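You operate a simulated robot arm through the tools that you are given. There is no shell and no other tool.

You are at the controls of a simulated robot arm. One attempt, no reset.

## Task
Calibrate the meter on the black tile, measure the blue board and sort it by the gloss card.
Fine: long pass or hold tray; the meter goes back on its tile; leave the other boards.
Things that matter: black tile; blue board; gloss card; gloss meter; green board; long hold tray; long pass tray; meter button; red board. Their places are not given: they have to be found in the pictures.

It is judged by the outcome, as a careful person would: the job done as asked, and still so three seconds after it is handed in. It fails if anything else is knocked over, pushed out of place, dropped, spilled or broken.

## Robot
A 7-joint arm with a fingered hand, fixed in place. Base frame: the origin is on the floor under the middle of its stand, x ahead of it, y to its left, z up. Readings come in mm, degrees, newtons and seconds.
It reaches about 1085 mm from its shoulder. Its first joint turns from -166.0 to 166.0 degrees. Payload 3.7 kg.
Tool frame: the origin (TCP) lies between the finger pads and is the grasp point; the fingertips stand 25 mm ahead of it; z points along the fingers, y is the line along which they close. The gripper opens to 88 mm; its body begins 29 mm behind the TCP. The gripper is a hand of 5 fingers: y runs from the thumb to the fingers, the wrist lies at [-13, -106, -174] in the tool frame, and closing takes about 1.5 s.
Orientation is told as [roll, pitch, yaw] about the base's x, y, z axes, in that order, counted from this pose: with the fingers straight down and the wrist toward the robot, the tool's x, y and z point along [0, 1, 0], [1, 0, 0] and [0, 0, -1] of the base frame.

## Interface
- The arm moves only by the tool play_rows. Its argument "targets" is a list of rows, each a list of 2 entries, a list of its own where there are three numbers: the shift along the base's x, y, z in units of 40 mm (1.0 is 40 mm), then the turn, a rotation vector about the base's x, y, z in units of 6 degrees (1.0 is 6 degrees). In form: [[[x, y, z], [rx, ry, rz]], ...]. A call has 1 to 20 rows; each row shifts and turns the commanded pose from where the row before left it. "grip" is the gripper command, from -1 (shut) to 1 (fully open), values between in proportion, set as the call begins (left out, the last holds). A call with a number of a shift or a turn outside -1 to 1 is refused whole. A row lasts 0.2 s, in which the tool goes at most 50 mm and 8.6 degrees; a call with a longer step from one row to the next is refused whole, and so is a gripper value outside its range. Where a pose cannot be reached the arm comes as near as it can. A force on the tool above 40 N (or 10 N above the force at the start of the call, whichever is more), or a blocked arm, ends the call early, and 0.2 s more pass. Each finger travels about 108 mm/s and halts on what it meets, pressing with about 29 N; the grip force reading is that of the motor and also rises with nothing between the fingers. The clock runs only during rows and for 0.2 s after the last one: add rows that do not move to give the fingers time. It gives the time, the measured TCP pose, the force on the tool (base axes), the opening and the grip force at its end, in the units of the frame above (readings bear some noise), with the torque about the TCP (base axes, N m) and any sound that the robot's microphone picked up.
- Cameras (640 x 400 px; columns grow to the right, rows downward): "scene" is fixed at [51.3, 648.2, 1480.2]; the picture's right is [-0.75, -0.66, 0.00], its down [-0.17, 0.20, -0.97] and it looks along [0.63, -0.73, -0.26] (base axes); focal length 318 px, centre (320, 200). "wrist" rides on the gripper at [59, -79, -105] in the tool frame; the picture's right is [-0.73, 0.32, -0.61], its down [-0.62, -0.68, 0.38] and it looks along [-0.29, 0.66, 0.70] (tool axes); focal length 234 px, centre (320, 200).
- snapshot(camera): a new picture of that camera. It takes no simulated time.
- curl_fingers(index, middle, ring, little, thumb_bend, thumb_turn): sets how far each is bent, from 0 (flat) to 1 (curled in); at 0.3 the hand is open as for a grip, at 0.7 the pads meet at the TCP. One left out holds its place. A second passes; each finger stops where it meets its share of the squeeze, and holds until it gets a number again. A gripper value or a shape takes the hand back. It gives what a move gives, with no picture; readings hold the bend of each and the force on index, middle, ring, little, thumb and palm. thumb_turn goes from beside the hand (0) to across from the fingers (1), as for a grip.
- grasp_type(shape): the hand has 5 fingers and takes this shape, open, in about a second: jaw (thumb against the fingers, like two jaws); tri (thumb and two fingers); tip (a fingertip pinch); poke (one finger out to press); point (the index stretched); flat (the hand flat); cup (the hand cupped); fist (a fist). The gripper value then closes the fingers along that shape, each until it touches; the sizes above hold for jaw. It gives what a move gives, with no picture.
- probe_pixels(camera, pixels): for up to 12 pixels [column, row] of the newest picture of that camera ("zoom" is the newest enlarged one), the place [x, y, z] in the base frame of the surface seen there, good to about 2 mm. It takes no simulated time.
- zoom(camera, box): a new picture of the part [left, top, right, bottom] of that camera's present view, enlarged. It takes no simulated time.
- hand_in(): hands the job in; it is judged then, once.

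Unless the task says otherwise, let go and move clear before handing in.

The tools are called as name(argument=value, ...) on one line, values as JSON. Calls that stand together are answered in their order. play_rows: Moves the arm, as the interface text tells. Its arguments: {"type":"object","properties":{"targets":{"type":"array","items":{"type":"array"}},"grip":{"type":"number"}},"required":["targets"]} The other tools are called the same way: grasp_type (shape) gives the hand a shape; curl_fingers (index, middle, ring, little, thumb_bend, thumb_turn) moves the fingers one by one; snapshot (camera) takes a picture; probe_pixels (camera, pixels) gives the place of the surface under pixels of a picture; zoom (camera, box) takes an enlarged picture of a part of a camera's view; hand_in () hands the job in.

At the start:

```text
t: 0.0
ee_pos: [467.9, -194.5, 1286.0]
orientation: [0.0, 0.0, -0.1]
force: [1.2, 0.2, 0.0]
torque: [-0.01, 0.02, 0.0]
width: 87.7
gripper_force: 0.1
shape: jaw
bend: [0.3, 0.3, 0.3, 0.3, 0.3, 0.98]
finger forces: [0.0, 0.0, 0.0, 0.1, 0.0, 0.1]
```

scene: 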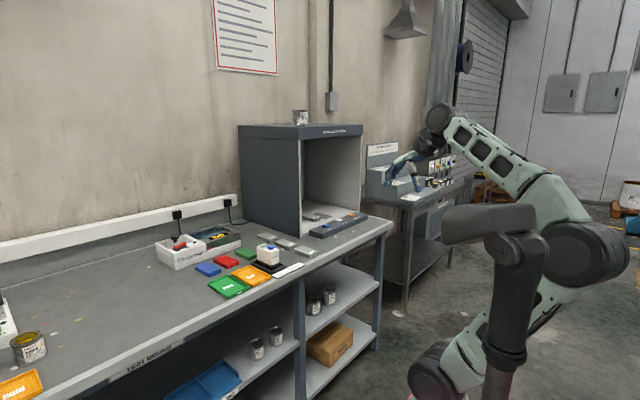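
wrist: 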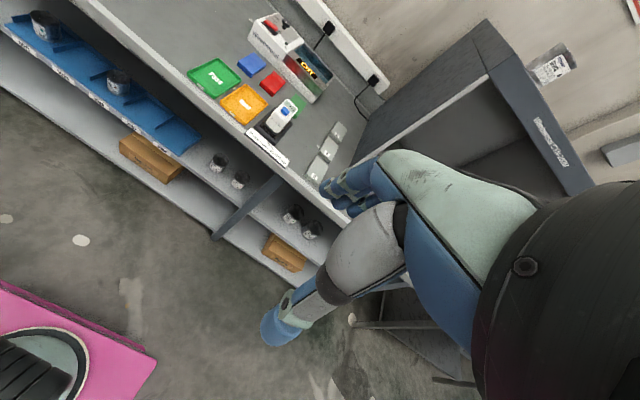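

The scene picture shows the meter on its black tile near (268,255), a white card at (287,271), blue, red and green boards near (208,268), (226,262), (245,253), and green/orange trays at (228,287), (252,275). I zoom in to read the labels.

zoom(camera="scene", box=[150, 210, 310, 310])

zoom(camera="wrist", box=[180, 10, 360, 190])

zoom(camera="scene", box=[0, 280, 200, 400])

zoom(camera="scene", box=[200, 0, 300, 80])

```text
4.00 times, centred on (230, 260) of scene
```

zoom: 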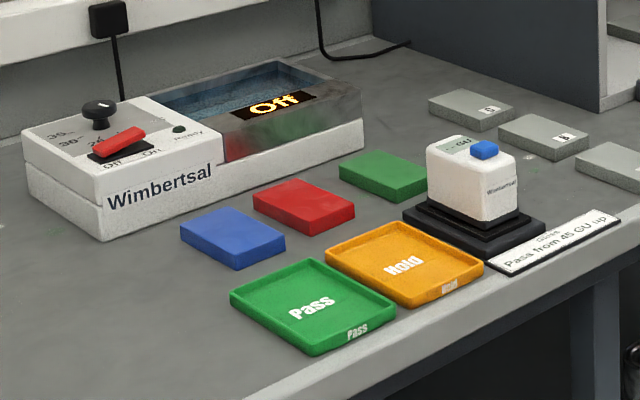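

```text
2.22 times, centred on (270, 100) of wrist
```

zoom: 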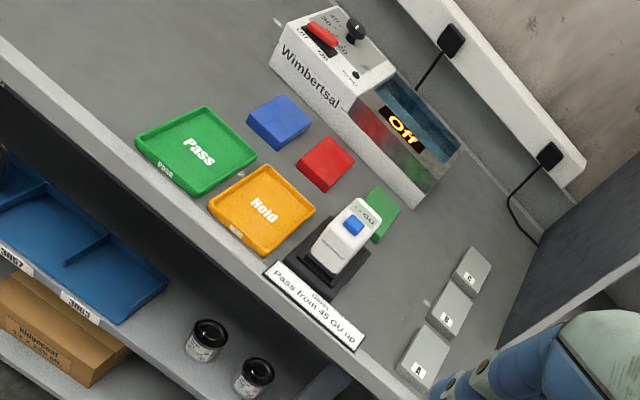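

```text
3.20 times, centred on (100, 340) of scene
```

zoom: 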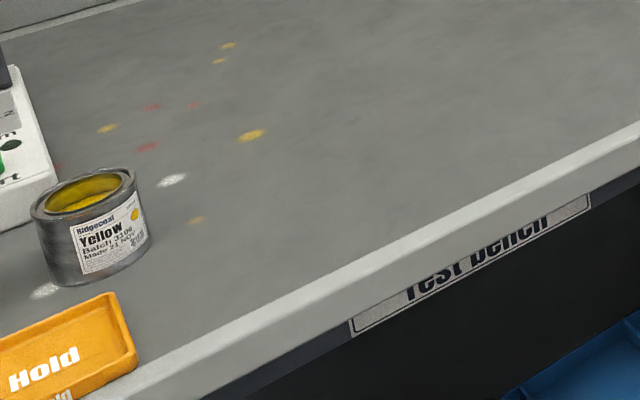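

```text
5.00 times, centred on (250, 40) of scene
```

zoom: 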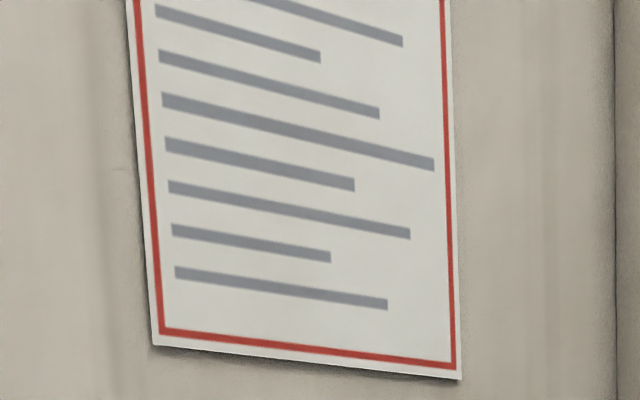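

The card reads "Gloss: Pass from 45 GU up"; there is a Pass and a Hold tray by the meter and another Hold tray at (20,385). I probe the places of everything.

zoom(camera="scene", box=[190, 230, 310, 305])

snapshot(camera="scene")

```text
5.33 times, centred on (250, 268) of scene
```

zoom: 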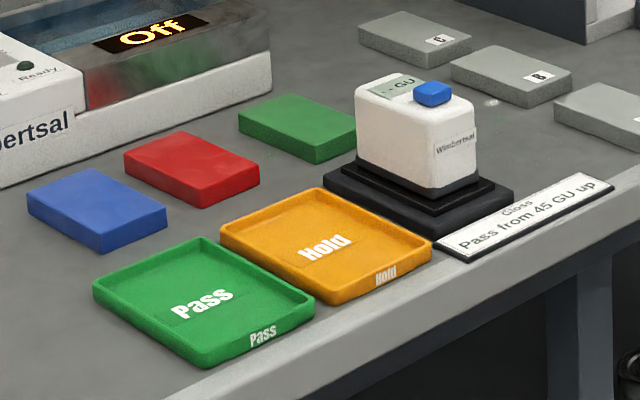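

```text
taken
```

scene: 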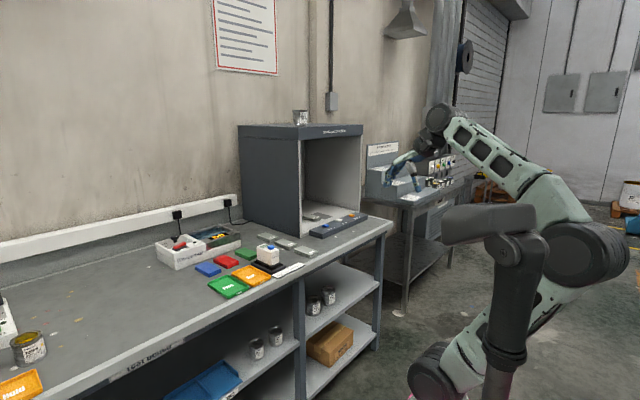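

The zoom shows blue board corners (28,200),(85,170),(165,215),(103,250), meter top and button at (433,93), tile corners and tray corners; I probe them.

probe_pixels(camera="zoom", pixels=[[30, 192], [85, 171], [164, 211], [102, 234], [98, 215], [433, 88], [362, 93], [402, 112], [470, 108], [398, 80], [330, 178], [509, 198]])

probe_pixels(camera="zoom", pixels=[[96, 287], [196, 240], [312, 296], [206, 358], [200, 300], [222, 232], [318, 190], [428, 240], [335, 297], [325, 245], [430, 230], [440, 250]])

probe_pixels(camera="zoom", pixels=[[480, 258], [600, 180], [525, 215], [128, 155], [180, 134], [258, 175], [203, 195], [240, 120], [300, 96], [315, 150], [415, 180], [420, 150]])

probe_pixels(camera="scene", pixels=[[20, 385], [42, 385], [36, 371], [2, 381], [30, 340], [120, 300], [180, 245], [215, 230], [240, 190], [300, 200], [335, 225], [290, 245]])

```text
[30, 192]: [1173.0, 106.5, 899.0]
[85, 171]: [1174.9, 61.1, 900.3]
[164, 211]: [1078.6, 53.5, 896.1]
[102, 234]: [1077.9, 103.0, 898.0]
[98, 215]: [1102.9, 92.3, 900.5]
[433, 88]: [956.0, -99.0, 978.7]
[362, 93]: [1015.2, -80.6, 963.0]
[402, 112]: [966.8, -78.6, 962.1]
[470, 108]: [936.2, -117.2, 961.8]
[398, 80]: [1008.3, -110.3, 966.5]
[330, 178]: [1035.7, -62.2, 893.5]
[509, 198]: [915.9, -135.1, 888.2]
```

```text
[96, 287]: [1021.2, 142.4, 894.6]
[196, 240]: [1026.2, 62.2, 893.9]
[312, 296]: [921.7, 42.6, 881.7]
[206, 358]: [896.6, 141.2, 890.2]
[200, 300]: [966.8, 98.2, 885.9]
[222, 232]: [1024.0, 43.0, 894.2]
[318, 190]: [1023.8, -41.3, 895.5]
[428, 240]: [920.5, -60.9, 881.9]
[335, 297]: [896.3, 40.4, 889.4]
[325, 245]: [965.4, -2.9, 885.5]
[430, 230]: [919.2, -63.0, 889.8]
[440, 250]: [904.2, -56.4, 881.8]
```

```text
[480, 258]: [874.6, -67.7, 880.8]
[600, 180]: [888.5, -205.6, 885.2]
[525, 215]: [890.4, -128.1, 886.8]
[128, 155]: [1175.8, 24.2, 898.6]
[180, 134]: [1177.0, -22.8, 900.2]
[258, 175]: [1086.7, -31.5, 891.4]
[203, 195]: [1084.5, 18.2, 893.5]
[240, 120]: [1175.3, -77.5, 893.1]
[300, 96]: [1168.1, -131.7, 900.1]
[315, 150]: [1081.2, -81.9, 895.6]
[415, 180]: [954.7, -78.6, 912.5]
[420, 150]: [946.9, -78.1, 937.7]
```

```text
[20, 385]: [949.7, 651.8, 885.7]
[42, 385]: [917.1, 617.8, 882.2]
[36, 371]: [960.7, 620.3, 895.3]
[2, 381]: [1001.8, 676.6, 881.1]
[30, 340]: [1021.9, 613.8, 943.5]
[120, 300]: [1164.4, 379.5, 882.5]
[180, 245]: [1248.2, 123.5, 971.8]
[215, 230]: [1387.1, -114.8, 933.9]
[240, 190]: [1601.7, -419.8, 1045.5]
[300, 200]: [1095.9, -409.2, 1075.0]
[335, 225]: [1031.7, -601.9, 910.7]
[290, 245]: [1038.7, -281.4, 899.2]
```

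The boards lie at about z 900 top (blue x 1078–1175, y 54–106), the meter top is at z 962 with its button near (956,-99,979), and the trays are about 130 x 100 mm. I set the hand to the poke shape up here and look at where the fingertip is.

grasp_type(shape="poke")

snapshot(camera="wrist")

zoom(camera="scene", box=[360, 90, 520, 230])

```text
t: 0.9
ee_pos: [467.0, -194.9, 1286.2]
orientation: [0.1, 0.0, 0.1]
force: [0.1, -0.4, -0.2]
torque: [0.03, 0.0, -0.01]
width: 0.0
gripper_force: 0.1
shape: poke
bend: [0.7, 0.7, 0.99, 0.99, 1.0, 1.0]
finger forces: [0.0, 0.0, 0.0, 0.0, 0.0, 0.0]
```

```text
taken
```

wrist: 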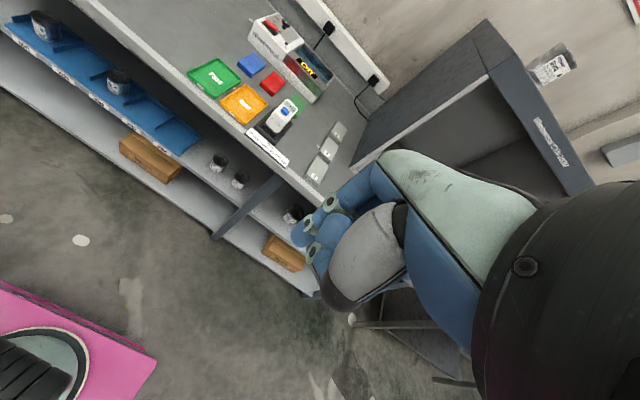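

```text
2.86 times, centred on (440, 160) of scene
```

zoom: 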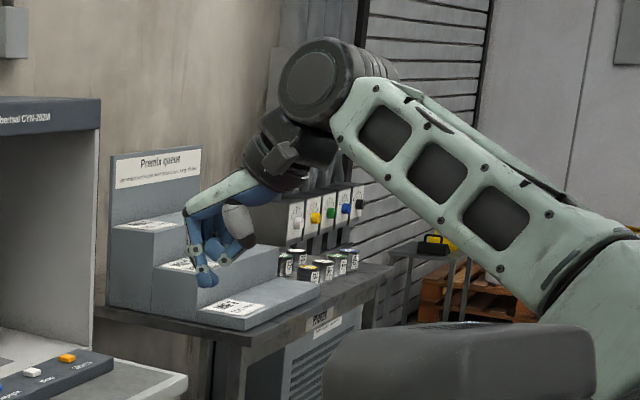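

The hand in poke shape shows at (205,265) of the zoom, with index and middle bent to 0.7. I zoom closer to find the fingertip's place.

zoom(camera="scene", box=[396, 130, 436, 200])

zoom(camera="wrist", box=[270, 160, 430, 310])

```text
5.71 times, centred on (416, 165) of scene
```

zoom: 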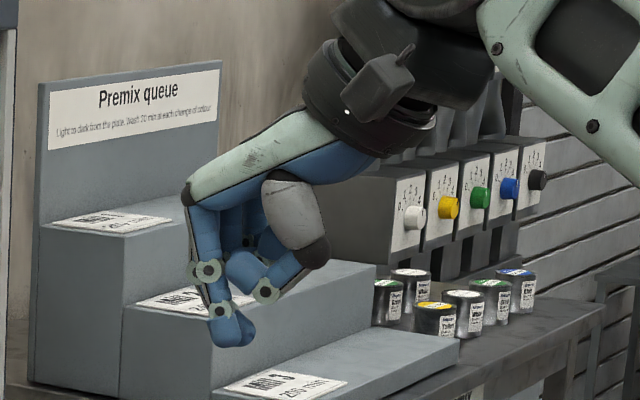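

```text
2.67 times, centred on (350, 235) of wrist
```

zoom: 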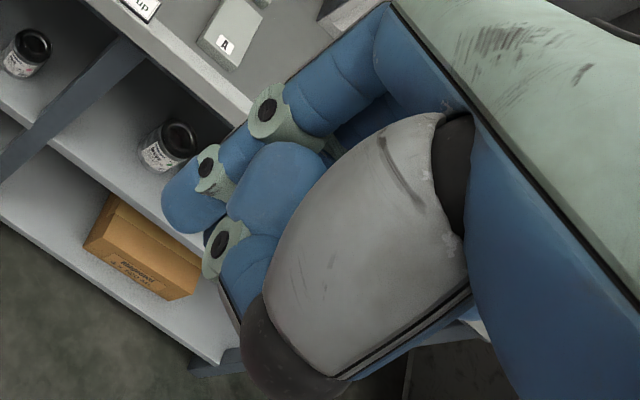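

The index tip is at about (165,200) of the wrist zoom and (232,335) in the scene zoom, with the middle finger hidden beside it. I probe it and then curl the middle finger away so only the index presses.

probe_pixels(camera="zoom", pixels=[[175, 205], [190, 190], [210, 200], [205, 165], [240, 200], [340, 240], [240, 260]])

curl_fingers(middle=1.0)

zoom(camera="scene", box=[396, 130, 436, 200])

```text
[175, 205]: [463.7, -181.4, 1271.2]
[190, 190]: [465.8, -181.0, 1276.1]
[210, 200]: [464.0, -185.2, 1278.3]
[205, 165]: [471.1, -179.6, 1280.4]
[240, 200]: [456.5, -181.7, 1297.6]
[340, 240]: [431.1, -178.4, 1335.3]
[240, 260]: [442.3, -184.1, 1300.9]
```

```text
t: 1.9
ee_pos: [467.5, -194.7, 1286.9]
orientation: [0.1, 0.1, 0.0]
force: [0.5, 0.5, 0.0]
torque: [0.02, 0.01, -0.02]
width: 22.6
gripper_force: 0.0
shape: fingers
bend: [0.7, 1.0, 0.99, 0.99, 1.0, 1.0]
finger forces: [0.1, 0.0, 0.0, 0.0, 0.0, 0.0]
```

```text
5.71 times, centred on (416, 165) of scene
```

zoom: 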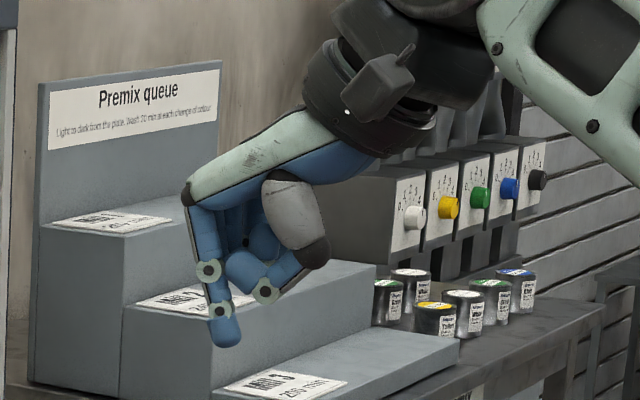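

Only the index is out now, its tip at (225,342) of the zoom. I probe it to get the offset from the TCP.

probe_pixels(camera="zoom", pixels=[[224, 346], [224, 338], [214, 335], [236, 335], [222, 320]])

zoom(camera="wrist", box=[270, 160, 430, 310])

```text
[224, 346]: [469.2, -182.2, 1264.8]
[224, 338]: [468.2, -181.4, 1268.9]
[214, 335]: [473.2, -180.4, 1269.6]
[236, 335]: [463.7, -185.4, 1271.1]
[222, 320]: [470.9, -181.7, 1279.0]
```

```text
2.67 times, centred on (350, 235) of wrist
```

zoom: 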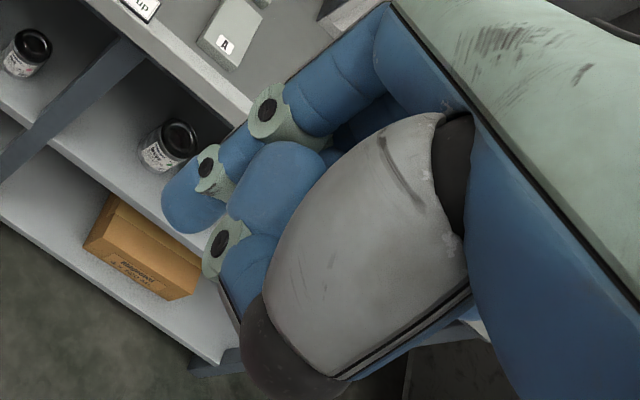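

The index tip sits about (+2, +6, -24) mm from the TCP. I move over toward the meter, staying about 100 mm above it, and look again.

play_rows(targets=[[[0.9, 0.17, -0.3], [0, 0, 0]], [[0.9, 0.17, -0.3], [0, 0, 0]], [[0.9, 0.17, -0.3], [0, 0, 0]], [[0.9, 0.17, -0.3], [0, 0, 0]], [[0.9, 0.17, -0.3], [0, 0, 0]], [[0.9, 0.17, -0.3], [0, 0, 0]], [[0.9, 0.17, -0.3], [0, 0, 0]], [[0.9, 0.17, -0.3], [0, 0, 0]], [[0.9, 0.17, -0.3], [0, 0, 0]], [[0.9, 0.17, -0.3], [0, 0, 0]], [[0.9, 0.17, -0.3], [0, 0, 0]], [[0.9, 0.17, -0.3], [0, 0, 0]], [[0, 0, 0], [0, 0, 0]]])

snapshot(camera="wrist")

snapshot(camera="scene")

```text
t: 4.7
ee_pos: [899.7, -112.5, 1142.7]
orientation: [0.0, 0.0, -0.1]
force: [0.6, -0.5, -1.1]
torque: [0.03, -0.02, -0.02]
width: 22.6
gripper_force: 0.0
shape: fingers
bend: [0.7, 1.0, 0.99, 0.99, 1.0, 1.0]
finger forces: [0.0, 0.0, 0.1, 0.1, 0.1, 0.0]
```

```text
taken
```

wrist: 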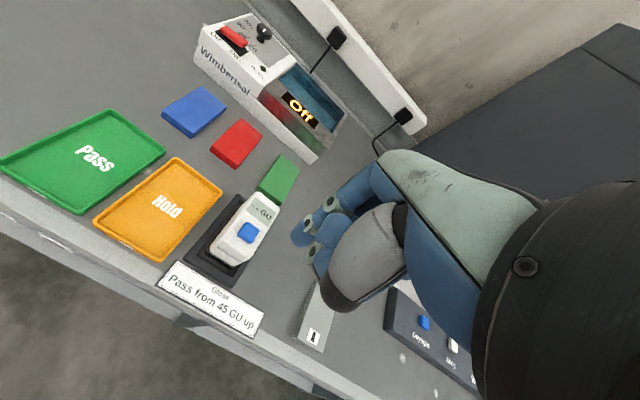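

```text
taken
```

scene: 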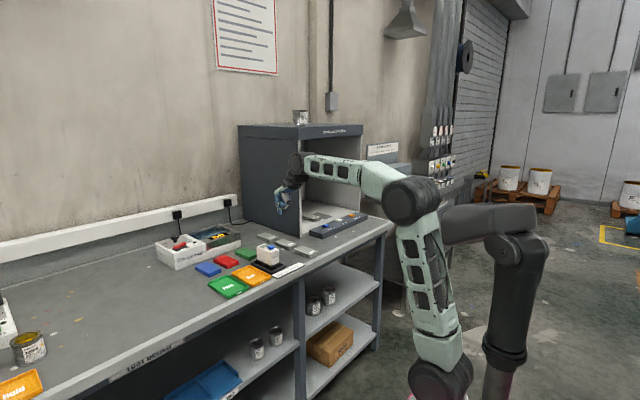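

The wrist view now shows the meter at (245,235) with a display reading about "--GU" and its button at (250,232). I zoom to measure it.

zoom(camera="wrist", box=[170, 170, 310, 310])

zoom(camera="scene", box=[235, 230, 305, 285])

```text
2.86 times, centred on (240, 240) of wrist
```

zoom: 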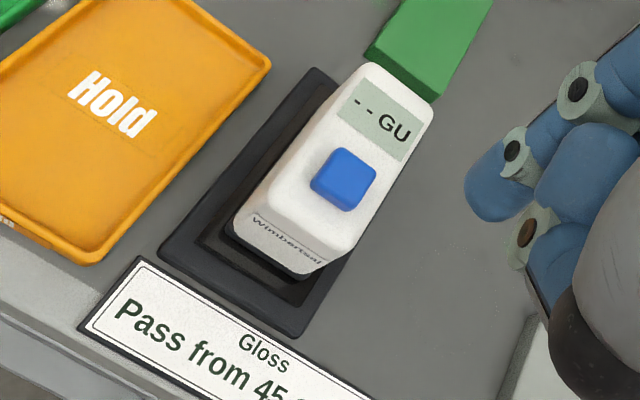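

```text
7.27 times, centred on (270, 258) of scene
```

zoom: 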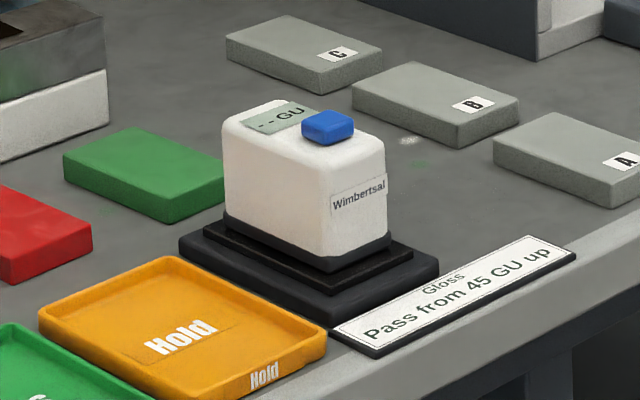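

Display shows "-- GU". I probe the meter, button and tile outlines in this zoom.

probe_pixels(camera="zoom", pixels=[[328, 118], [304, 120], [352, 122], [328, 138], [224, 122], [332, 160], [384, 140], [280, 100], [328, 250], [228, 205], [384, 232], [330, 264]])

probe_pixels(camera="zoom", pixels=[[206, 224], [330, 283], [410, 252], [182, 240], [325, 308], [436, 265], [310, 305], [325, 280], [215, 228], [340, 112], [325, 112], [250, 160]])

```text
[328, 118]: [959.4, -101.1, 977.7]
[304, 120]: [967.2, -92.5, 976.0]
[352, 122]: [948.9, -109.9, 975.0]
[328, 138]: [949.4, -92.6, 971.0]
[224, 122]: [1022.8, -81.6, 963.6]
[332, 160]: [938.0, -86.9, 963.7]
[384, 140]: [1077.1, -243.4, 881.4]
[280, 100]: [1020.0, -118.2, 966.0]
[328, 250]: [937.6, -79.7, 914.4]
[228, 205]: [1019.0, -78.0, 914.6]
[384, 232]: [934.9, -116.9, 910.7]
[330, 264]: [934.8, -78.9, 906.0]
```

```text
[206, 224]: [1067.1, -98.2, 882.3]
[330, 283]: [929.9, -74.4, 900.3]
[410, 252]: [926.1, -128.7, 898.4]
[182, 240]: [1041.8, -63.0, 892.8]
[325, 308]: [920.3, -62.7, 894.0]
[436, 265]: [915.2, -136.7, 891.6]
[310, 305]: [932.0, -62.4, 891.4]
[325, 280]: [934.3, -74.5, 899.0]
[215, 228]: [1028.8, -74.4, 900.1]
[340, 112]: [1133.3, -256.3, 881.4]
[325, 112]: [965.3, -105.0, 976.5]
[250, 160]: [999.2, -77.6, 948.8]
```

The meter body spans x 935–1022, y -78 to -120, z 900–964, with the button centre at about (957,-100), top at 978. I move the index tip above the button at about 22 mm clearance and check the alignment.

play_rows(targets=[[[0.7, 0.08, 0], [0, 0, 0]], [[0.69, 0.08, 0], [0, 0, 0]], [[0, 0, -0.75], [0, 0, 0]], [[0, 0, -0.75], [0, 0, 0]], [[0, 0, -0.75], [0, 0, 0]], [[0, 0, -0.7], [0, 0, 0]], [[0, 0, 0], [0, 0, 0]]])

zoom(camera="scene", box=[235, 220, 305, 275])

snapshot(camera="wrist")

```text
t: 6.3
ee_pos: [953.9, -105.5, 1022.9]
orientation: [-0.1, 0.0, 0.1]
force: [-0.2, 0.2, -0.4]
torque: [-0.02, 0.0, -0.02]
width: 22.5
gripper_force: 0.1
shape: fingers
bend: [0.7, 1.0, 0.99, 0.99, 1.0, 1.0]
finger forces: [0.0, 0.0, 0.0, 0.0, 0.0, 0.0]
```

```text
7.27 times, centred on (270, 248) of scene
```

zoom: 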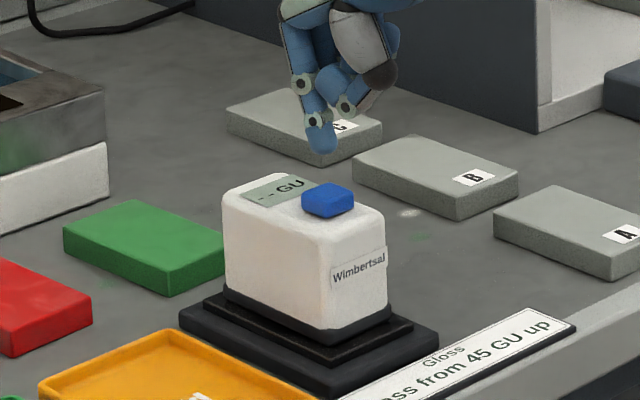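

```text
taken
```

wrist: 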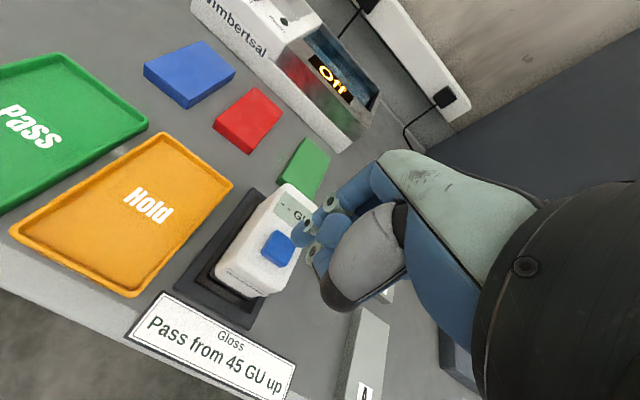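

probe_pixels(camera="zoom", pixels=[[322, 150], [320, 140], [310, 140], [334, 138], [328, 193], [310, 198], [346, 196], [375, 75], [348, 100], [328, 205]])

zoom(camera="wrist", box=[230, 160, 350, 310])

```text
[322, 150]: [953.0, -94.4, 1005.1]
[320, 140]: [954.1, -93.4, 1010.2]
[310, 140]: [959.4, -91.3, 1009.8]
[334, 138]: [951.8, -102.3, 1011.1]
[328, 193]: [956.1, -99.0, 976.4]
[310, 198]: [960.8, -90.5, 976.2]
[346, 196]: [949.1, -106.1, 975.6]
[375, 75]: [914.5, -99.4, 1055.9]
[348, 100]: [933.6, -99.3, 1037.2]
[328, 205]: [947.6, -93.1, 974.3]
```

```text
2.67 times, centred on (290, 235) of wrist
```

zoom: 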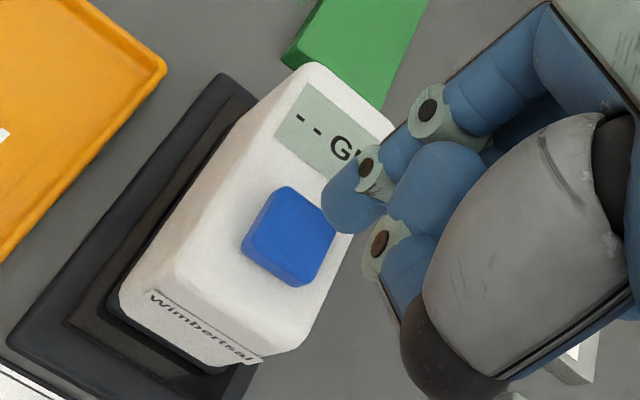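

The index tip (bottom near z 1001) is over the button centre (955,-99,977). I lower 22 mm, then in small steps to press.

play_rows(targets=[[[0, -0.03, -0.3], [0, 0, 0]], [[0, 0, -0.2], [0, 0, 0]], [[0, 0, -0.05], [0, 0, 0]], [[0, 0, 0], [0, 0, 0]]])

zoom(camera="scene", box=[235, 220, 305, 275])

```text
t: 7.3
ee_pos: [956.4, -106.9, 1002.2]
orientation: [0.0, 0.0, 0.1]
force: [0.4, 0.3, 0.8]
torque: [-0.02, 0.01, 0.02]
width: 22.6
gripper_force: 0.2
shape: fingers
bend: [0.7, 1.0, 0.99, 0.99, 1.0, 1.0]
finger forces: [0.1, 0.0, 0.0, 0.1, 0.1, 0.0]
```

```text
7.27 times, centred on (270, 248) of scene
```

zoom: 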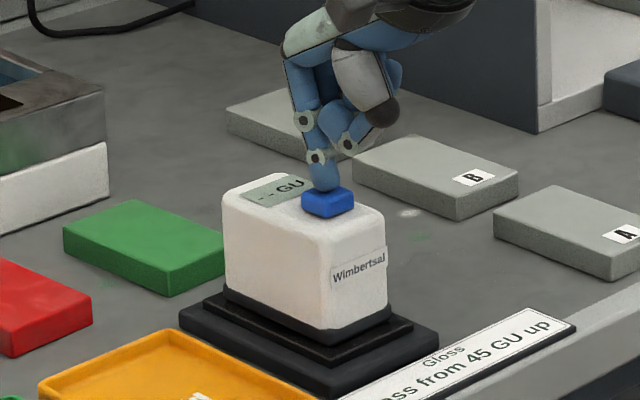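

The tip is just above/at the button at (325,190), no force yet. I press in 1 mm steps.

play_rows(targets=[[[0, 0, -0.025], [0, 0, 0]], [[0, 0, -0.025], [0, 0, 0]], [[0, 0, -0.025], [0, 0, 0]], [[0, 0, 0], [0, 0, 0]]])

zoom(camera="scene", box=[235, 220, 305, 275])

```text
t: 8.3
ee_pos: [954.0, -107.4, 999.2]
orientation: [0.0, 0.0, -0.1]
force: [0.4, -0.5, 0.1]
torque: [0.01, 0.02, -0.01]
width: 22.6
gripper_force: 0.4
shape: fingers
bend: [0.7, 1.0, 0.99, 0.99, 1.0, 1.0]
finger forces: [0.6, 0.1, 0.0, 0.0, 0.0, 0.0]
```

```text
7.27 times, centred on (270, 248) of scene
```

zoom: 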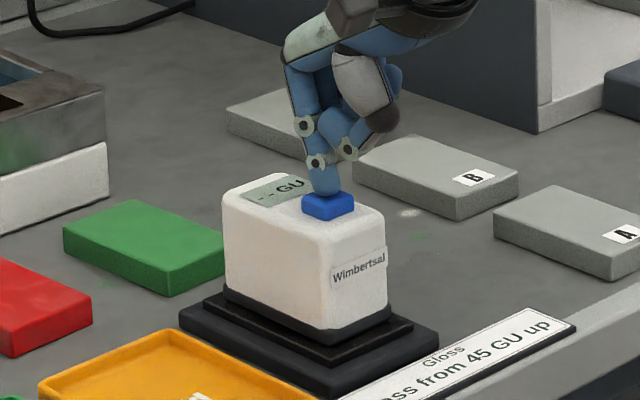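

The index finger feels 0.6 N, so contact has begun; the display still shows "-- GU". I keep pressing.

play_rows(targets=[[[0, 0, -0.025], [0, 0, 0]], [[0, 0, -0.025], [0, 0, 0]], [[0, 0, 0], [0, 0, 0]]])

zoom(camera="scene", box=[235, 220, 305, 275])

```text
t: 9.1
ee_pos: [954.9, -106.7, 997.2]
orientation: [0.0, 0.0, -0.1]
force: [-0.5, -0.1, 1.5]
torque: [0.01, 0.0, -0.02]
width: 22.3
gripper_force: 0.6
shape: fingers
bend: [0.7, 1.0, 0.99, 0.99, 1.0, 1.0]
finger forces: [1.1, 0.0, 0.1, 0.0, 0.1, 0.0]
heard: click
```

```text
7.27 times, centred on (270, 248) of scene
```

zoom: 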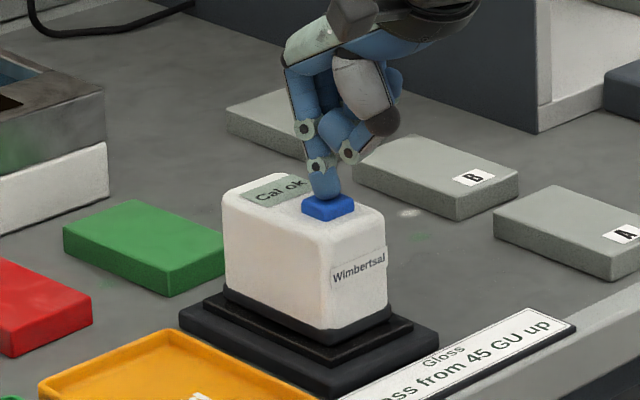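

The click was heard and the display reads "Cal ok", so calibration is done. I raise straight up to clear, then open the hand to jaw and turn the yaw +90 so the fingers close across the meter's width.

play_rows(targets=[[[0, 0, 0.25], [0, 0, 0]], [[0, 0, 0.8], [0, 0, 0]], [[0, 0, 1], [0, 0, 0]], [[0, 0, 1], [0, 0, 0]], [[0, 0, 1], [0, 0, 0]], [[0, 0, 0], [0, 0, 0]]])

grasp_type(shape="jaw")

play_rows(targets=[[[0, 0, 0], [0, 0, 1]], [[0, 0, 0], [0, 0, 1]], [[0, 0, 0], [0, 0, 1]], [[0, 0, 0], [0, 0, 1]], [[0, 0, 0], [0, 0, 1]], [[0, 0, 0], [0, 0, 1]], [[0, 0, 0], [0, 0, 1]], [[0, 0, 0], [0, 0, 1]], [[0, 0, 0], [0, 0, 1]], [[0, 0, 0], [0, 0, 1]], [[0, 0, 0], [0, 0, 1]], [[0, 0, 0], [0, 0, 1]], [[0, 0, 0], [0, 0, 1]], [[0, 0, 0], [0, 0, 1]], [[0, 0, 0], [0, 0, 1]], [[0, 0, 0], [0, 0, 0]]])

snapshot(camera="wrist")

snapshot(camera="scene")

```text
t: 10.5
ee_pos: [954.6, -106.9, 1159.2]
orientation: [0.1, -0.1, 0.1]
force: [-0.7, -0.3, 0.2]
torque: [0.02, 0.0, 0.0]
width: 22.8
gripper_force: 0.1
shape: fingers
bend: [0.7, 1.0, 0.99, 0.99, 1.0, 1.0]
finger forces: [0.0, 0.0, 0.0, 0.0, 0.0, 0.1]
```

```text
t: 11.4
ee_pos: [954.2, -108.1, 1158.8]
orientation: [0.0, 0.0, 0.0]
force: [0.3, -0.5, 0.1]
torque: [-0.01, -0.02, -0.01]
width: 87.5
gripper_force: 0.0
shape: jaw
bend: [0.3, 0.3, 0.3, 0.3, 0.3, 0.98]
finger forces: [0.0, 0.0, 0.0, 0.0, 0.0, 0.1]
```

```text
t: 14.8
ee_pos: [953.7, -103.7, 1156.2]
orientation: [0.2, 0.3, 89.1]
force: [0.3, -0.2, -0.6]
torque: [0.0, 0.01, 0.02]
width: 87.9
gripper_force: 0.1
shape: jaw
bend: [0.3, 0.3, 0.3, 0.3, 0.3, 0.98]
finger forces: [0.0, 0.1, 0.0, 0.0, 0.0, 0.0]
out of reach, approached as far as the arm can: row 15
```

```text
taken
```

wrist: 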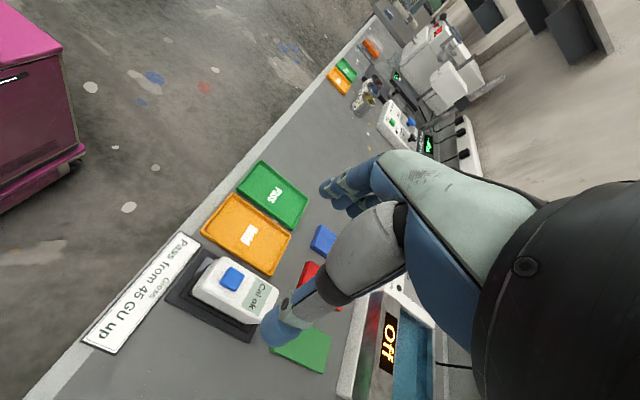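

```text
taken
```

scene: 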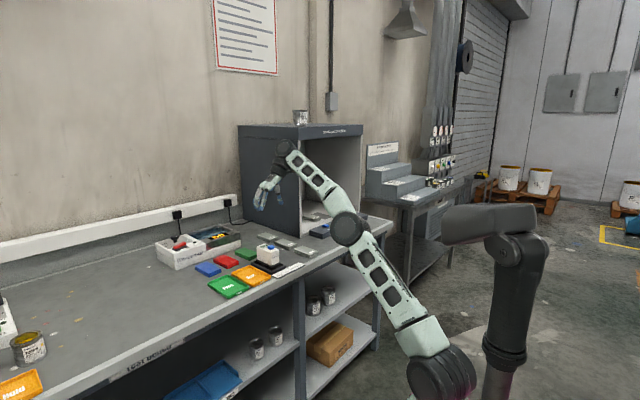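

The fingers now close along y, but the 90° yaw was just out of reach at this height (89.1°). I probe where the arm's links are to understand its shoulder and reach.

probe_pixels(camera="scene", pixels=[[440, 375], [500, 340], [510, 245], [470, 220], [349, 229], [285, 150], [420, 335], [390, 280], [315, 180], [275, 180], [530, 220]])

zoom(camera="scene", box=[230, 120, 550, 400])

zoom(camera="wrist", box=[300, 20, 500, 160])

```text
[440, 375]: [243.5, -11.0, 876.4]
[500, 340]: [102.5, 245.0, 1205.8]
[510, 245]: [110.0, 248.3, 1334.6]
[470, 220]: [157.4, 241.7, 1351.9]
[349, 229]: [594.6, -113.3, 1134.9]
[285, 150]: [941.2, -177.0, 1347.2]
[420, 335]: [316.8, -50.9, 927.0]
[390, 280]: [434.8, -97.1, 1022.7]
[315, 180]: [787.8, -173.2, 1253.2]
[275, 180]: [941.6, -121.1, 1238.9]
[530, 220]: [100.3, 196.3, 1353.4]
```

```text
1.43 times, centred on (390, 260) of scene
```

zoom: 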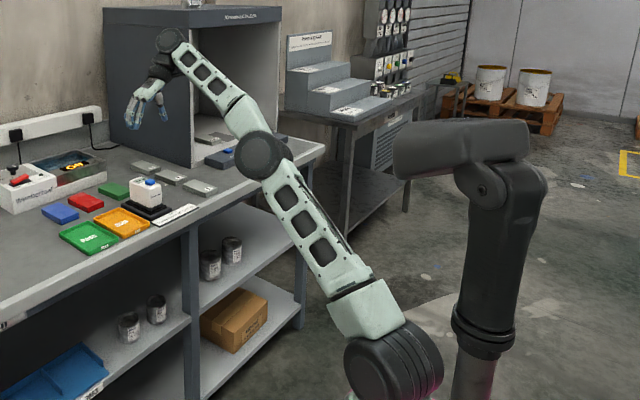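

```text
2.86 times, centred on (400, 90) of wrist
```

zoom: 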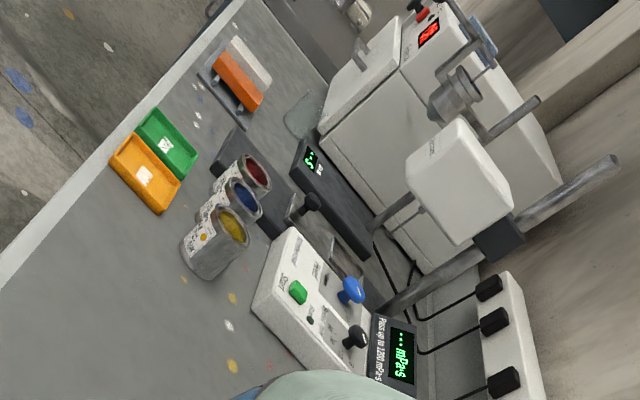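

The other trays at the far end are small ones for another station, so the long ones are by the meter. The arm is fully stretched here because of the height; I now look closely at the open jaw hand to learn where each finger sits relative to the TCP.

zoom(camera="scene", box=[245, 135, 315, 220])

```text
4.71 times, centred on (280, 178) of scene
```

zoom: 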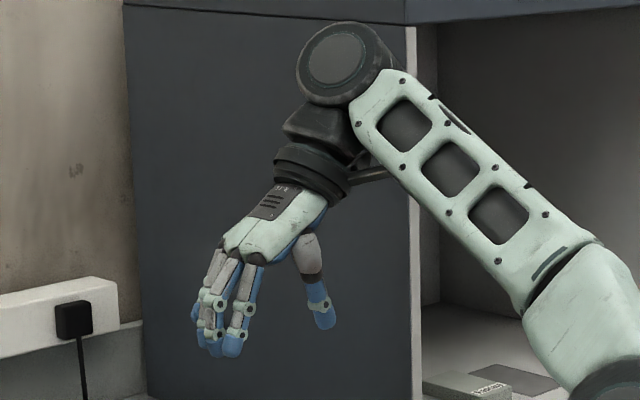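

probe_pixels(camera="zoom", pixels=[[232, 350], [208, 345], [196, 335], [232, 335], [212, 340], [195, 318], [325, 325], [318, 290], [240, 310], [215, 310], [218, 352]])

zoom(camera="wrist", box=[230, 130, 430, 360])

```text
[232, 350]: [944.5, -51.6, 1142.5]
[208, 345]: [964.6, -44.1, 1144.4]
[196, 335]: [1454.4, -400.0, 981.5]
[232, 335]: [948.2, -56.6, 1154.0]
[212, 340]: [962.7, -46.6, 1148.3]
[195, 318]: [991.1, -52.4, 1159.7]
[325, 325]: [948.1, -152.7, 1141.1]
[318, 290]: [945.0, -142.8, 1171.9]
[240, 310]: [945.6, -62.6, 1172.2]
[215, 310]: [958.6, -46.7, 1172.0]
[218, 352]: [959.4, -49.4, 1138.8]
```

```text
1.74 times, centred on (330, 245) of wrist
```

zoom: 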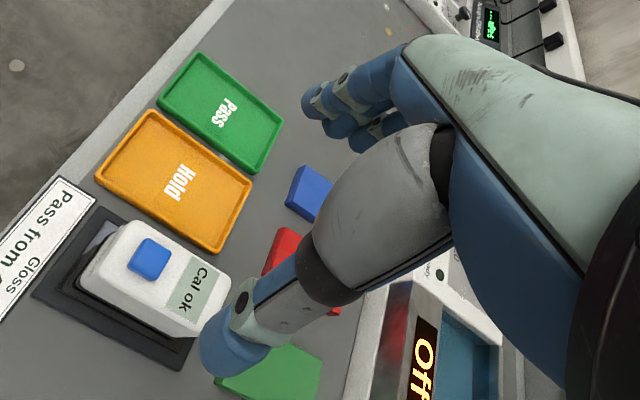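

Relative to the TCP (yaw 90) the index sits at x≈-3, middle +13, ring +30, little +45, and the thumb at x≈0. I tilt the hand about the closing axis (24° about base -y) so the wrist comes toward the robot for reach, and lower to about z 1060 above the meter.

play_rows(targets=[[[0, 0, -0.6], [0, -1, 0]], [[0, 0, -0.6], [0, -1, 0]], [[0, 0, -0.6], [0, -1, 0]], [[0, 0, -0.6], [0, -1, 0]], [[0, 0, 0], [0, 0, 0]]])

snapshot(camera="wrist")

zoom(camera="scene", box=[225, 150, 345, 280])

```text
t: 16.0
ee_pos: [953.3, -105.1, 1061.9]
orientation: [-24.1, 0.0, 90.0]
force: [-0.2, 0.1, -0.2]
torque: [0.03, 0.01, 0.0]
width: 87.9
gripper_force: 0.0
shape: jaw
bend: [0.3, 0.3, 0.3, 0.3, 0.3, 0.98]
finger forces: [0.1, 0.1, 0.0, 0.0, 0.0, 0.1]
```

```text
taken
```

wrist: 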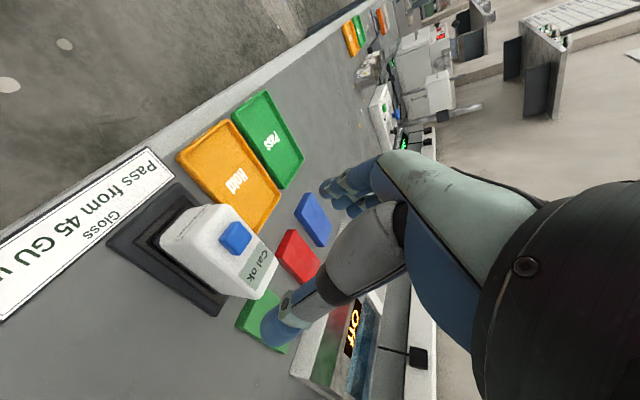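

```text
3.08 times, centred on (285, 215) of scene
```

zoom: 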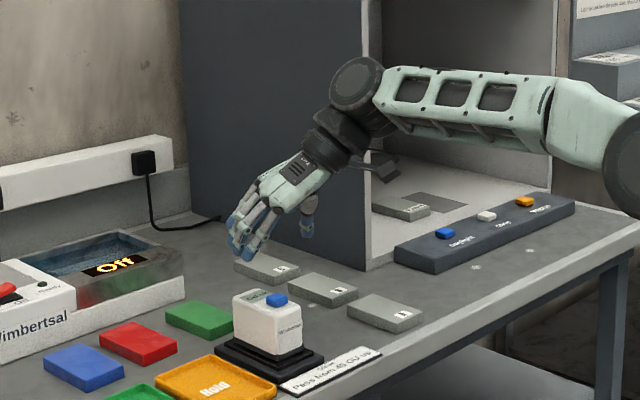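

The tilted pose is reached exactly ([-24,0,90]). Before picking up the meter I check that the arm can reach the place above the blue board at this tilt.

play_rows(targets=[[[0.68, 0.77, 0], [0, 0, 0]], [[0.68, 0.77, 0], [0, 0, 0]], [[0.68, 0.77, 0], [0, 0, 0]], [[0.68, 0.77, 0], [0, 0, 0]], [[0.68, 0.77, 0], [0, 0, 0]], [[0.68, 0.77, 0], [0, 0, 0]], [[0, 0, -0.8], [0, 0, 0]], [[0, 0, -0.8], [0, 0, 0]], [[0, 0, 0], [0, 0, 0]]])

snapshot(camera="wrist")

zoom(camera="scene", box=[170, 180, 290, 300])

```text
t: 18.0
ee_pos: [1104.6, 74.5, 992.8]
orientation: [-24.0, 0.0, 90.0]
force: [-0.8, 0.3, 0.7]
torque: [-0.01, 0.0, 0.03]
width: 87.9
gripper_force: 0.0
shape: jaw
bend: [0.3, 0.3, 0.3, 0.3, 0.3, 0.98]
finger forces: [0.0, 0.0, 0.0, 0.0, 0.0, 0.0]
out of reach, approached as far as the arm can: row 6
```

```text
taken
```

wrist: 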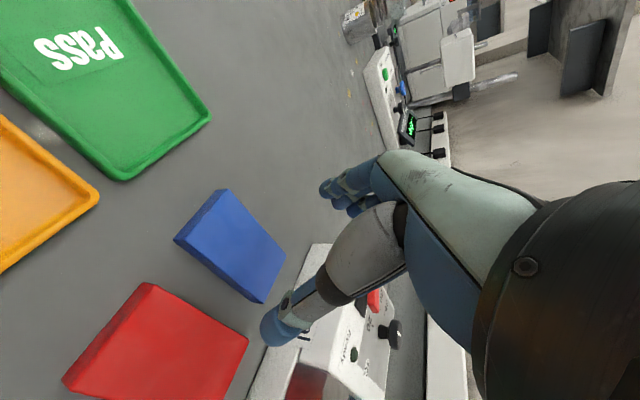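

```text
3.33 times, centred on (230, 240) of scene
```

zoom: 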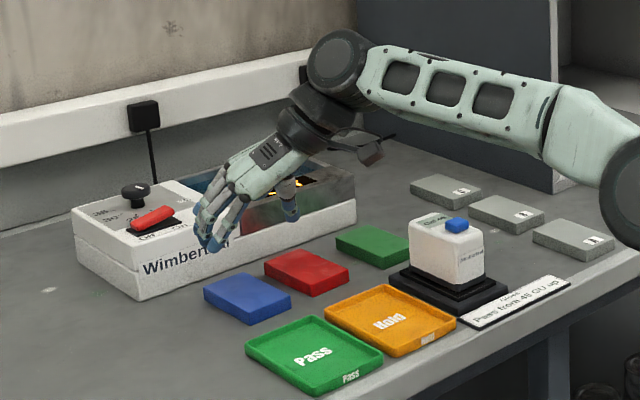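

The arm stopped about 12 mm short at z 1060 but went down fine; I try now to go the remaining (+12,+5.5) at this lower height.

play_rows(targets=[[[0.3, 0.14, 0], [0, 0, 0]], [[0, 0, 0], [0, 0, 0]]])

play_rows(targets=[[[0, 0, -0.5], [0, 0, 0]], [[0, 0, 0], [0, 0, 0]]])

```text
t: 18.6
ee_pos: [1116.9, 80.3, 992.9]
orientation: [-24.0, 0.0, 90.0]
force: [0.4, 0.9, -0.1]
torque: [0.0, 0.01, 0.04]
width: 87.9
gripper_force: 0.0
shape: jaw
bend: [0.3, 0.3, 0.3, 0.3, 0.3, 0.98]
finger forces: [0.0, 0.0, 0.0, 0.1, 0.1, 0.0]
```

```text
t: 19.2
ee_pos: [1116.7, 79.4, 974.7]
orientation: [-24.0, 0.0, 90.0]
force: [-0.3, -0.8, 0.6]
torque: [-0.01, -0.02, -0.03]
width: 88.0
gripper_force: 0.2
shape: jaw
bend: [0.3, 0.3, 0.3, 0.3, 0.3, 0.98]
finger forces: [0.0, 0.0, 0.0, 0.1, 0.1, 0.0]
```

Both moves were reached, so the spot is reachable at z ≤ 993. I use this close view to refine the blue board and the white bath's front face.

snapshot(camera="wrist")

zoom(camera="scene", box=[180, 225, 250, 285])

```text
taken
```

wrist: 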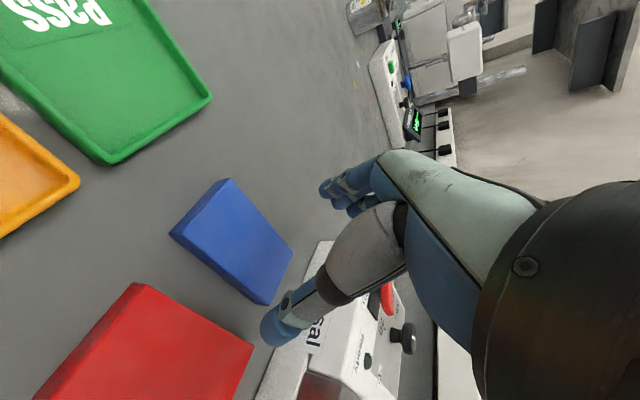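

```text
6.67 times, centred on (215, 255) of scene
```

zoom: 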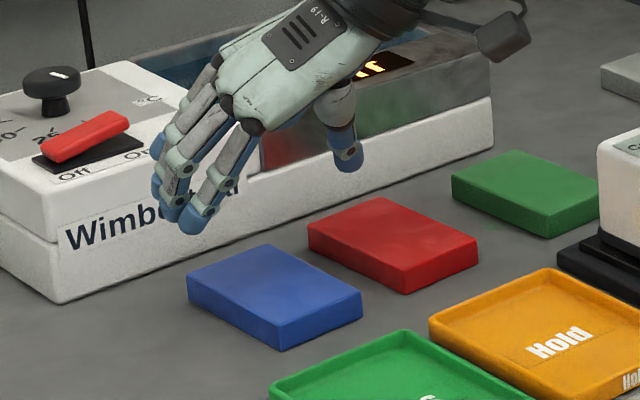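

probe_pixels(camera="zoom", pixels=[[190, 282], [265, 245], [359, 292], [280, 325], [188, 303], [280, 348], [60, 300], [250, 240], [400, 178], [270, 285], [312, 233], [404, 265]])

probe_pixels(camera="wrist", pixels=[[172, 234], [228, 181], [290, 254], [264, 302], [178, 228], [226, 188], [284, 254], [262, 294], [136, 288], [250, 347], [230, 240], [192, 204]])

```text
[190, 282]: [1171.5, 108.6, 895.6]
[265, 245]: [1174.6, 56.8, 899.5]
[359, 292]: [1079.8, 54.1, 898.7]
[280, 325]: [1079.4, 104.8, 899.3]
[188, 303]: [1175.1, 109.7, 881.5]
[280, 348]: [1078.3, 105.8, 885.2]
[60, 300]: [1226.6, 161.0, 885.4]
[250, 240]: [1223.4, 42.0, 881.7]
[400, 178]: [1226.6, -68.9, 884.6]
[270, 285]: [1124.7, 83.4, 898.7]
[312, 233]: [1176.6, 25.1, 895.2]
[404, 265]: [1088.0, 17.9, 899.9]
```

```text
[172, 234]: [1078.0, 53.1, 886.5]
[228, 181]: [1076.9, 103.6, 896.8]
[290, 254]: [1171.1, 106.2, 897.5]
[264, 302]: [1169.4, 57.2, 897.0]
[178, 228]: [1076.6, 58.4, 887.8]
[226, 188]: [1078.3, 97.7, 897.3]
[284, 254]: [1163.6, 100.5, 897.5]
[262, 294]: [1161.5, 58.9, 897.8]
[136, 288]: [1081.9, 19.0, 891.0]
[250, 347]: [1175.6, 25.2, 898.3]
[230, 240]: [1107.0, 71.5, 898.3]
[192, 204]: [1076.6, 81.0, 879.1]
```

The blue board spans x 1077–1175, y 54–108 (turned about +2°), centre (1126,81), top 899; the bath front is at x 1223, clear. I go back above the meter, rising on the way.

play_rows(targets=[[[-0.8, 0, 0.6], [0, 0, 0]], [[-0.62, -0.4, 0.6], [0, 0, 0]], [[-0.6, -0.7, 0.6], [0, 0, 0]], [[-0.6, -0.85, 0.08], [0, 0, 0]], [[-0.6, -0.85, 0], [0, 0, 0]], [[-0.5, -0.85, 0], [0, 0, 0]], [[0, -0.82, 0], [0, 0, 0]], [[0, 0, 0], [0, 0, 0]]])

snapshot(camera="wrist")

zoom(camera="scene", box=[225, 200, 305, 280])

```text
t: 21.0
ee_pos: [966.8, -99.6, 1049.7]
orientation: [-24.0, 0.1, 90.1]
force: [0.4, -0.1, 0.7]
torque: [0.01, 0.02, -0.01]
width: 87.9
gripper_force: 0.1
shape: jaw
bend: [0.3, 0.3, 0.3, 0.3, 0.3, 0.98]
finger forces: [0.0, 0.1, 0.1, 0.1, 0.1, 0.0]
```

```text
taken
```

wrist: 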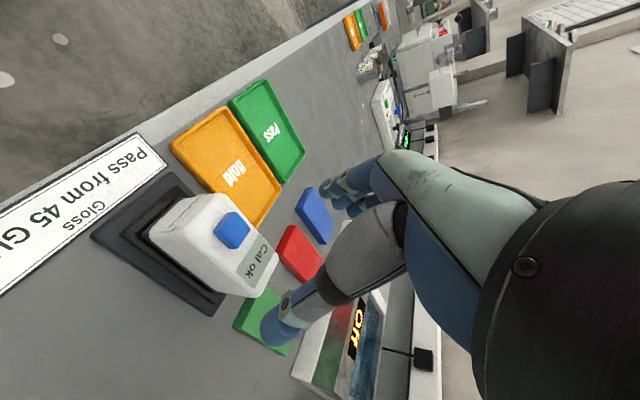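

```text
5.00 times, centred on (265, 240) of scene
```

zoom: 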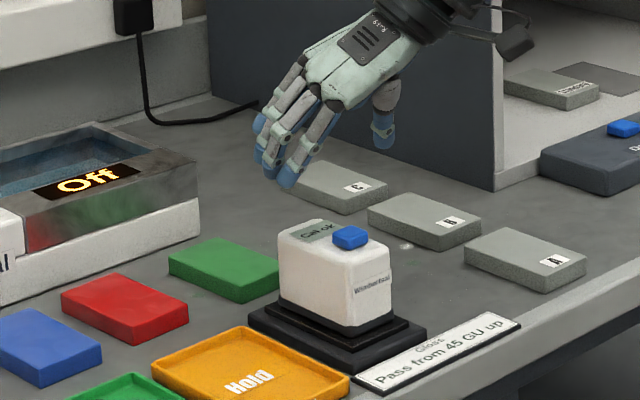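

The wrist view shows the meter's -y face around (175,262); I probe it and the tile edges to centre the grip.

zoom(camera="wrist", box=[80, 160, 300, 330])

```text
2.35 times, centred on (190, 245) of wrist
```

zoom: 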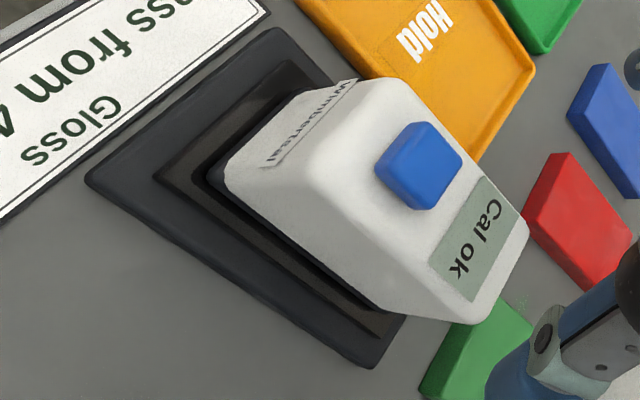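

probe_pixels(camera="zoom", pixels=[[300, 230], [380, 290], [240, 190], [270, 140], [320, 100], [360, 235], [400, 265], [450, 316], [525, 230], [330, 120], [380, 85], [425, 165]])

probe_pixels(camera="zoom", pixels=[[90, 178], [275, 32], [372, 362], [160, 172], [285, 65], [370, 325], [215, 175], [300, 95], [230, 210], [330, 280], [200, 180], [250, 230]])

```text
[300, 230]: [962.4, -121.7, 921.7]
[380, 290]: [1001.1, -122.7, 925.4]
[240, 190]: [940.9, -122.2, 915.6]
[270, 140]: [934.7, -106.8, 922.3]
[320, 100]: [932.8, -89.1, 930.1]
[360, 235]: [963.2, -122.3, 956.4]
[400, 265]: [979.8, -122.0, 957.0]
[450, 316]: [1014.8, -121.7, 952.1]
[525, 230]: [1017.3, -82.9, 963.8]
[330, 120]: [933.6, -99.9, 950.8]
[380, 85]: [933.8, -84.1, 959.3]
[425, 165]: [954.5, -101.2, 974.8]
```

```text
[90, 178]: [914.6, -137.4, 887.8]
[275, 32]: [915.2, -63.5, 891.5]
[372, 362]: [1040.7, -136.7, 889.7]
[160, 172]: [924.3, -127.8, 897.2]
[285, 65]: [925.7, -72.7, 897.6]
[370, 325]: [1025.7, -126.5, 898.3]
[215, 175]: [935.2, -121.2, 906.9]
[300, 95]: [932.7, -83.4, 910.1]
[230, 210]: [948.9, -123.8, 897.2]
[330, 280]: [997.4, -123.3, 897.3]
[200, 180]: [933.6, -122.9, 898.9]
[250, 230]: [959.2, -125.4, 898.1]
```

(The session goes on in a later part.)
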